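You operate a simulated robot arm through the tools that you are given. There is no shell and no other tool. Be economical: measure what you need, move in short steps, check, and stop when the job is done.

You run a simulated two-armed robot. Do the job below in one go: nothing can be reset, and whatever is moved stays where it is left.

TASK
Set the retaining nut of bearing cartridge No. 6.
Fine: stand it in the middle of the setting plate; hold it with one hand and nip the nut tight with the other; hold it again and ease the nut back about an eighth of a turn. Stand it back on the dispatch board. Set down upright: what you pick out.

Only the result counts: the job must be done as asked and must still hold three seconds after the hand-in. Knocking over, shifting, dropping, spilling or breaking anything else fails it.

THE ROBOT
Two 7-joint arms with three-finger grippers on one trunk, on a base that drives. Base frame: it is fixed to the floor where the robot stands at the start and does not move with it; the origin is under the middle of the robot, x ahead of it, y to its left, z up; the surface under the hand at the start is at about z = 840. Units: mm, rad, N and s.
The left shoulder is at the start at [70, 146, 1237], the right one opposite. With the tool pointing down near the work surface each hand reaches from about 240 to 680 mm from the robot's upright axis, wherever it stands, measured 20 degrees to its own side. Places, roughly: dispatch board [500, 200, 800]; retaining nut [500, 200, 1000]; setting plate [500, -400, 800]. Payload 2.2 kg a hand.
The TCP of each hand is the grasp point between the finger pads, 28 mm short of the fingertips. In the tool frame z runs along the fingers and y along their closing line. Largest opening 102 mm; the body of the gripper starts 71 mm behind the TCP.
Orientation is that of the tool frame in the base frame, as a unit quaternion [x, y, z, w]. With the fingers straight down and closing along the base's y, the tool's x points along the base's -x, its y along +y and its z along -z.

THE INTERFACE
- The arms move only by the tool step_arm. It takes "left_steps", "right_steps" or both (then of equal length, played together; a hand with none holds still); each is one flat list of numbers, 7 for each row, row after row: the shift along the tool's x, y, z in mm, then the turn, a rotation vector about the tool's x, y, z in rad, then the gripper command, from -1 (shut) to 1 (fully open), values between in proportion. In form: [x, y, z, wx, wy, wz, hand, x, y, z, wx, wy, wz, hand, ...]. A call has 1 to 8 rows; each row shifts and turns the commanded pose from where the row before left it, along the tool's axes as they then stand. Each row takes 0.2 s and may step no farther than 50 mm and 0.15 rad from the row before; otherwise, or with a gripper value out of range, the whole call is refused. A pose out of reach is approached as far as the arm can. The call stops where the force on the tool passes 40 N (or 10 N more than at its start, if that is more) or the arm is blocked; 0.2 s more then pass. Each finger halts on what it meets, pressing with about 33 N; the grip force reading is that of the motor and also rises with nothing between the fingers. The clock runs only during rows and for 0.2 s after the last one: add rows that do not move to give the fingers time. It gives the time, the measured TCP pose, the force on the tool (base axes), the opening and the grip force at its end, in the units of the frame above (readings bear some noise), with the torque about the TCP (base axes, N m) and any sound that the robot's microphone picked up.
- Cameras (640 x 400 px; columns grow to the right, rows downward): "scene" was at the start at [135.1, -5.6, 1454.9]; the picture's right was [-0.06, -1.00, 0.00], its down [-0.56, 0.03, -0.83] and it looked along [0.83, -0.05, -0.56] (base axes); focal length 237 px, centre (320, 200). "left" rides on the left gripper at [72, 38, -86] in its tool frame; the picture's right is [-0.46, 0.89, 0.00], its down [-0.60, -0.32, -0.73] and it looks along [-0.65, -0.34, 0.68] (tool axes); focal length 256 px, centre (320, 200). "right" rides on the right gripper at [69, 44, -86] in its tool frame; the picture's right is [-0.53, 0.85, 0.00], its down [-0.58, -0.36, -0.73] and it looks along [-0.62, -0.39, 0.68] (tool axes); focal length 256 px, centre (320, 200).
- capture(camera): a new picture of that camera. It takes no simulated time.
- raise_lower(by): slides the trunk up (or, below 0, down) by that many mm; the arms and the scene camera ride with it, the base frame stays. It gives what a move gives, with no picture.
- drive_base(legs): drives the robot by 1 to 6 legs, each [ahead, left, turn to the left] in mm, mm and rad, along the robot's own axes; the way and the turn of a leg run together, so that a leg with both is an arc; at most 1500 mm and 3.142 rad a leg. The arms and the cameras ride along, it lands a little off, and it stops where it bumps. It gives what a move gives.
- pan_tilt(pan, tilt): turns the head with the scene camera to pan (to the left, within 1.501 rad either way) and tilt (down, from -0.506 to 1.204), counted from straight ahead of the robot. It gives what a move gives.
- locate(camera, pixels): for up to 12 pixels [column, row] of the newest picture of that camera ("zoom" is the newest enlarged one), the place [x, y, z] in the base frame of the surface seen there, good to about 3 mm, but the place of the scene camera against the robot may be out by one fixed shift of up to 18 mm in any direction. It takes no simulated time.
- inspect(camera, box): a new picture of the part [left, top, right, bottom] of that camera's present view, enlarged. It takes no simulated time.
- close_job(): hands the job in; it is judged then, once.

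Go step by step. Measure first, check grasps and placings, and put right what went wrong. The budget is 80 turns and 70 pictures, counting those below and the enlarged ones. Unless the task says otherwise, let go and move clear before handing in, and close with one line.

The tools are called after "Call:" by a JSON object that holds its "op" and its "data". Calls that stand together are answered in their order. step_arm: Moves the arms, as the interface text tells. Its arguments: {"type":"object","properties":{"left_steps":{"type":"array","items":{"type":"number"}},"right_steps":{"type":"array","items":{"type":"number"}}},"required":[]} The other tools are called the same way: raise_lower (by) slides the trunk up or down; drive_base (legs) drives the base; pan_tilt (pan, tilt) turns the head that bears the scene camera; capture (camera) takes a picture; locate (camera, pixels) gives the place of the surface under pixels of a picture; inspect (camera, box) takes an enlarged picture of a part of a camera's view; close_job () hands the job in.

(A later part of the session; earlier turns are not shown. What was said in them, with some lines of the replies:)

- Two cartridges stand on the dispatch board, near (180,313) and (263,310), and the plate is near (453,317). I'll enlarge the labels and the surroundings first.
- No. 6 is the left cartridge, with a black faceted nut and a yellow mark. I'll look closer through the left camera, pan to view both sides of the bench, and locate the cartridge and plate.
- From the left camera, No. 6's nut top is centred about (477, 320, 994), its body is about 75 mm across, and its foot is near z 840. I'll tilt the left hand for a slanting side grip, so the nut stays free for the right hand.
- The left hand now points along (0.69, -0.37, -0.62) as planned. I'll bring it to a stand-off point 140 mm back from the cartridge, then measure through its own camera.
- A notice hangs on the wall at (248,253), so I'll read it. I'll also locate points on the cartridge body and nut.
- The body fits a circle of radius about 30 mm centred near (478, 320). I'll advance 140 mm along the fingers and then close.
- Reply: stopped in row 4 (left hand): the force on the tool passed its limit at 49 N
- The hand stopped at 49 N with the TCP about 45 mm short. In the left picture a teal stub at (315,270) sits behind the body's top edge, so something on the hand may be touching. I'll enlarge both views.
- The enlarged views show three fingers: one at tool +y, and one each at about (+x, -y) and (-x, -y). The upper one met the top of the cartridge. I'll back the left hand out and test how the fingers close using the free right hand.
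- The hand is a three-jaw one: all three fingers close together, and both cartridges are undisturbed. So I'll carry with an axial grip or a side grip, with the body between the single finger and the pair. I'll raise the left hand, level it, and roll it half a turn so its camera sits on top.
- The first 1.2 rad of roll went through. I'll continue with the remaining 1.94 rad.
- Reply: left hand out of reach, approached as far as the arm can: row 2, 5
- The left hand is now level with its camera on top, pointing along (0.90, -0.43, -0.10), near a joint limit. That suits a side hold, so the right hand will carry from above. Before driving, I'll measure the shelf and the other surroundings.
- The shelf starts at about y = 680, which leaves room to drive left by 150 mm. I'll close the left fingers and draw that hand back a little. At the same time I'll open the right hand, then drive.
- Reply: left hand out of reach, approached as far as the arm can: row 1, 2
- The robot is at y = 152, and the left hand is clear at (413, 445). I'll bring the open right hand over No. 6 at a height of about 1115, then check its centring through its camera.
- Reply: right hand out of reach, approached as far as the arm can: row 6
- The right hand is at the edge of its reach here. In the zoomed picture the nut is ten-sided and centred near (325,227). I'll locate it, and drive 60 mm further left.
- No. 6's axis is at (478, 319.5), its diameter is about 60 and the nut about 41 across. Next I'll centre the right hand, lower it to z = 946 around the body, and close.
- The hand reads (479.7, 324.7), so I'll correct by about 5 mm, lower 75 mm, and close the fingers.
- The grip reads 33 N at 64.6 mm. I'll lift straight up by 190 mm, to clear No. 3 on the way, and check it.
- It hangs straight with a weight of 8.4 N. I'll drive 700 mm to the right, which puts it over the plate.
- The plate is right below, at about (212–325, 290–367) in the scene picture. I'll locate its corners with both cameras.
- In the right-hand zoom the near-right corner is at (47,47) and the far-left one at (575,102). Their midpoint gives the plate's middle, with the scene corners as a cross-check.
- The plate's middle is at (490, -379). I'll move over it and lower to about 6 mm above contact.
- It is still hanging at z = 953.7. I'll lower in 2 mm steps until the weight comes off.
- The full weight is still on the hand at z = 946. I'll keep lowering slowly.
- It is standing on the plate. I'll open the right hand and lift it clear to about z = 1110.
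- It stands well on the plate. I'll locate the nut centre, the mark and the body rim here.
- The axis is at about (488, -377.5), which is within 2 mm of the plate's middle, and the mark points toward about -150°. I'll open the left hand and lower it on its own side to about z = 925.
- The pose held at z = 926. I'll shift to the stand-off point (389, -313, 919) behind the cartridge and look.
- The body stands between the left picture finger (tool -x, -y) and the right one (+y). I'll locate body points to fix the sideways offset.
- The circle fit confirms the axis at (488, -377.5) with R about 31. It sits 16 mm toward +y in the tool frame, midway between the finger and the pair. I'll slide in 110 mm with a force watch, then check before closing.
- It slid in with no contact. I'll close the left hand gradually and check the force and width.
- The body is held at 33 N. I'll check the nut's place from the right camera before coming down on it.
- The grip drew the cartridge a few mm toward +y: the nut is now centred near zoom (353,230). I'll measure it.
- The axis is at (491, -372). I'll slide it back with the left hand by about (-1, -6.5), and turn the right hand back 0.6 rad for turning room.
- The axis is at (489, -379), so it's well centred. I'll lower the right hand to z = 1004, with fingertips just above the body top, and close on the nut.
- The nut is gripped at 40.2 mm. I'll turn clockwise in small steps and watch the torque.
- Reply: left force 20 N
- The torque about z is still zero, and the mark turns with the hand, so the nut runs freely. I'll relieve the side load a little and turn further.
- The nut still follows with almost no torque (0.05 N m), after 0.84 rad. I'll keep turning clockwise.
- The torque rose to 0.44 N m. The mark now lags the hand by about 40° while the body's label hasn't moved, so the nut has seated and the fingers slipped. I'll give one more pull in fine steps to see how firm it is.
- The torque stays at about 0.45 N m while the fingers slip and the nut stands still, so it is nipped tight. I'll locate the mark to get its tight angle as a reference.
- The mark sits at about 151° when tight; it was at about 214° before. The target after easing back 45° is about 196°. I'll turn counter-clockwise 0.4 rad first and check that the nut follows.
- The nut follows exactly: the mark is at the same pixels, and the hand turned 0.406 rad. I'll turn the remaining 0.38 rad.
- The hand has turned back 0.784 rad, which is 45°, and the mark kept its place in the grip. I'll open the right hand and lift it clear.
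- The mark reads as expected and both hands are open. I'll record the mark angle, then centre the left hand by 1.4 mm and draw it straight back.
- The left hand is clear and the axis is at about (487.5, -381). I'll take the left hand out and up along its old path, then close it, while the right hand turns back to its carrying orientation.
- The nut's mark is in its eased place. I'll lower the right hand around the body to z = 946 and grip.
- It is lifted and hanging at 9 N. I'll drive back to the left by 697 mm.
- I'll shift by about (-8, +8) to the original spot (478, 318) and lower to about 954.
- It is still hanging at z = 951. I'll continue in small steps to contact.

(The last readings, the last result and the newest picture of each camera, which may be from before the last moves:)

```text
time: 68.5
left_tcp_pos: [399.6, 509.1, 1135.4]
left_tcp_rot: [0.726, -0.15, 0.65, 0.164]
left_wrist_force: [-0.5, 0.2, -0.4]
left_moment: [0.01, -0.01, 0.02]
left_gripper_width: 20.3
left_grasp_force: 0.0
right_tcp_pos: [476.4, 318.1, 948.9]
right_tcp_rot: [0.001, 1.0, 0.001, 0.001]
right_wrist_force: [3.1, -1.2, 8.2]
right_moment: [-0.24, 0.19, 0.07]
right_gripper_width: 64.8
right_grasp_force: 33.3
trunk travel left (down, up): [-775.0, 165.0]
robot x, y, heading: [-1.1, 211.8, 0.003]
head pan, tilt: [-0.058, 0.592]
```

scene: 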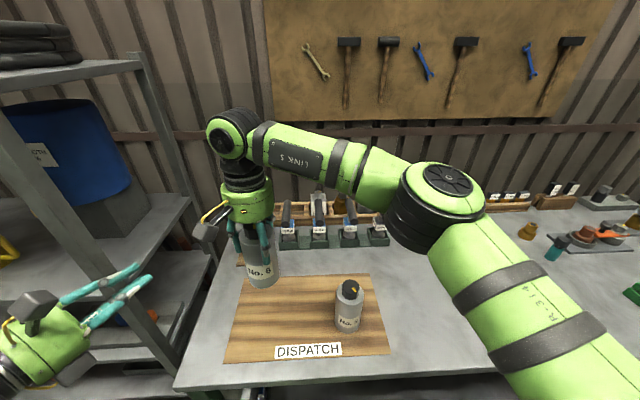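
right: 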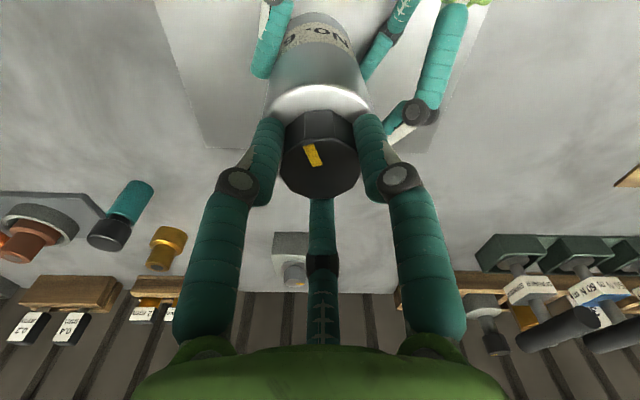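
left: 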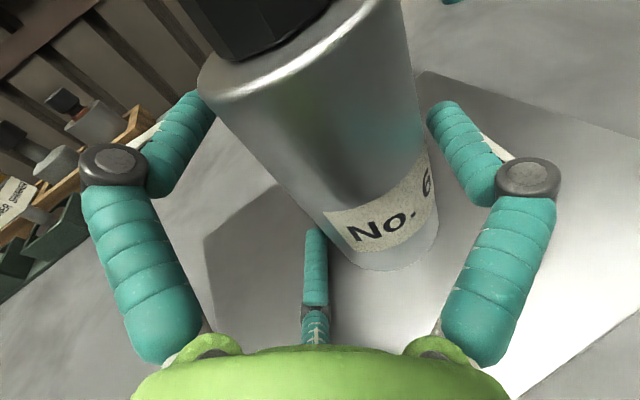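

The weight is off the hand, with +8 N upward, so it stands on the board. I'll open, lift clear and check.

Call:
{"op": "step_arm", "data": {"right_steps": [0, 0, 0, 0, 0, 0, 0.4, 0, 0, 0, 0, 0, 0, 1, 0, 0, 0, 0, 0, 0, 1, 0, 0, -25, 0, 0, 0, 1, 0, 0, -45, 0, 0, 0, 1, 0, 0, -50, 0, 0, 0, 1, 0, 0, -45, 0, 0, 0, 1, 0, 0, 0, 0, 0, 0, 1]}}

Call:
{"op": "capture", "data": {"camera": "right"}}

Call:
{"op": "capture", "data": {"camera": "scene"}}

Call:
{"op": "inspect", "data": {"camera": "right", "box": [220, 0, 420, 140]}}

```text
time: 70.3
left_tcp_pos: [400.2, 510.4, 1134.7]
left_tcp_rot: [0.727, -0.149, 0.65, 0.164]
left_wrist_force: [-0.1, 0.2, -0.3]
left_moment: [-0.02, -0.02, -0.03]
left_gripper_width: 20.6
left_grasp_force: 0.2
right_tcp_pos: [477.6, 318.8, 1112.4]
right_tcp_rot: [-0.001, 1.0, 0.001, 0.0]
right_wrist_force: [0.1, 0.2, 0.5]
right_moment: [0.01, 0.0, -0.03]
right_gripper_width: 101.9
right_grasp_force: 0.0
trunk travel left (down, up): [-775.0, 165.0]
robot x, y, heading: [-2.6, 212.8, 0.004]
head pan, tilt: [-0.058, 0.592]
```

```text
12 pictures are left
```

right: 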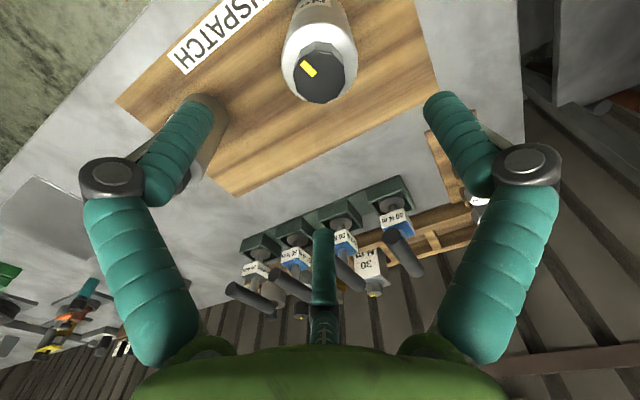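

```text
11 pictures are left
```

scene: 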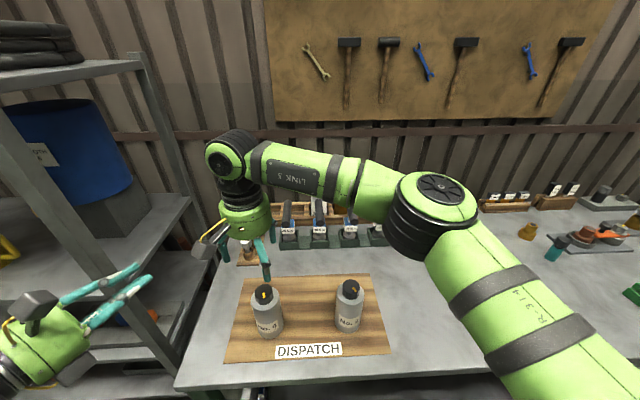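

```text
2.86 times, centred on (320, 70) of right
```

zoom: 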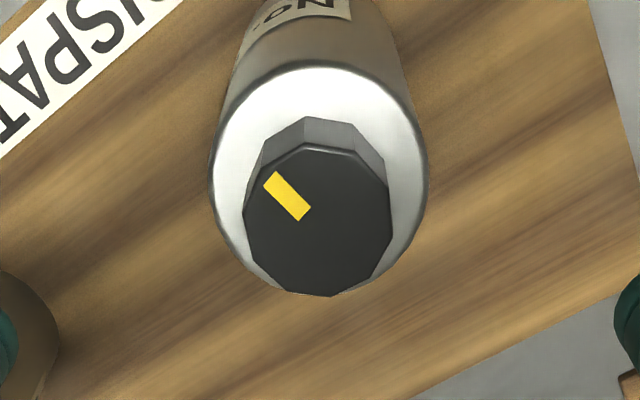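

No. 6 stands upright on the dispatch board beside No. 3. The nut's mark is unchanged since easing, and both hands are clear, so I'm handing in.

Call:
{"op": "close_job", "data": {}}

```text
The job is handed in.
```

I nipped the nut of cartridge No. 6 tight on the middle of the setting plate and eased it back about an eighth of a turn (45°). The cartridge is standing upright on the dispatch board again. The fingers slip on the nut at about 0.45 N m, so it is only as tight as that grip allows.
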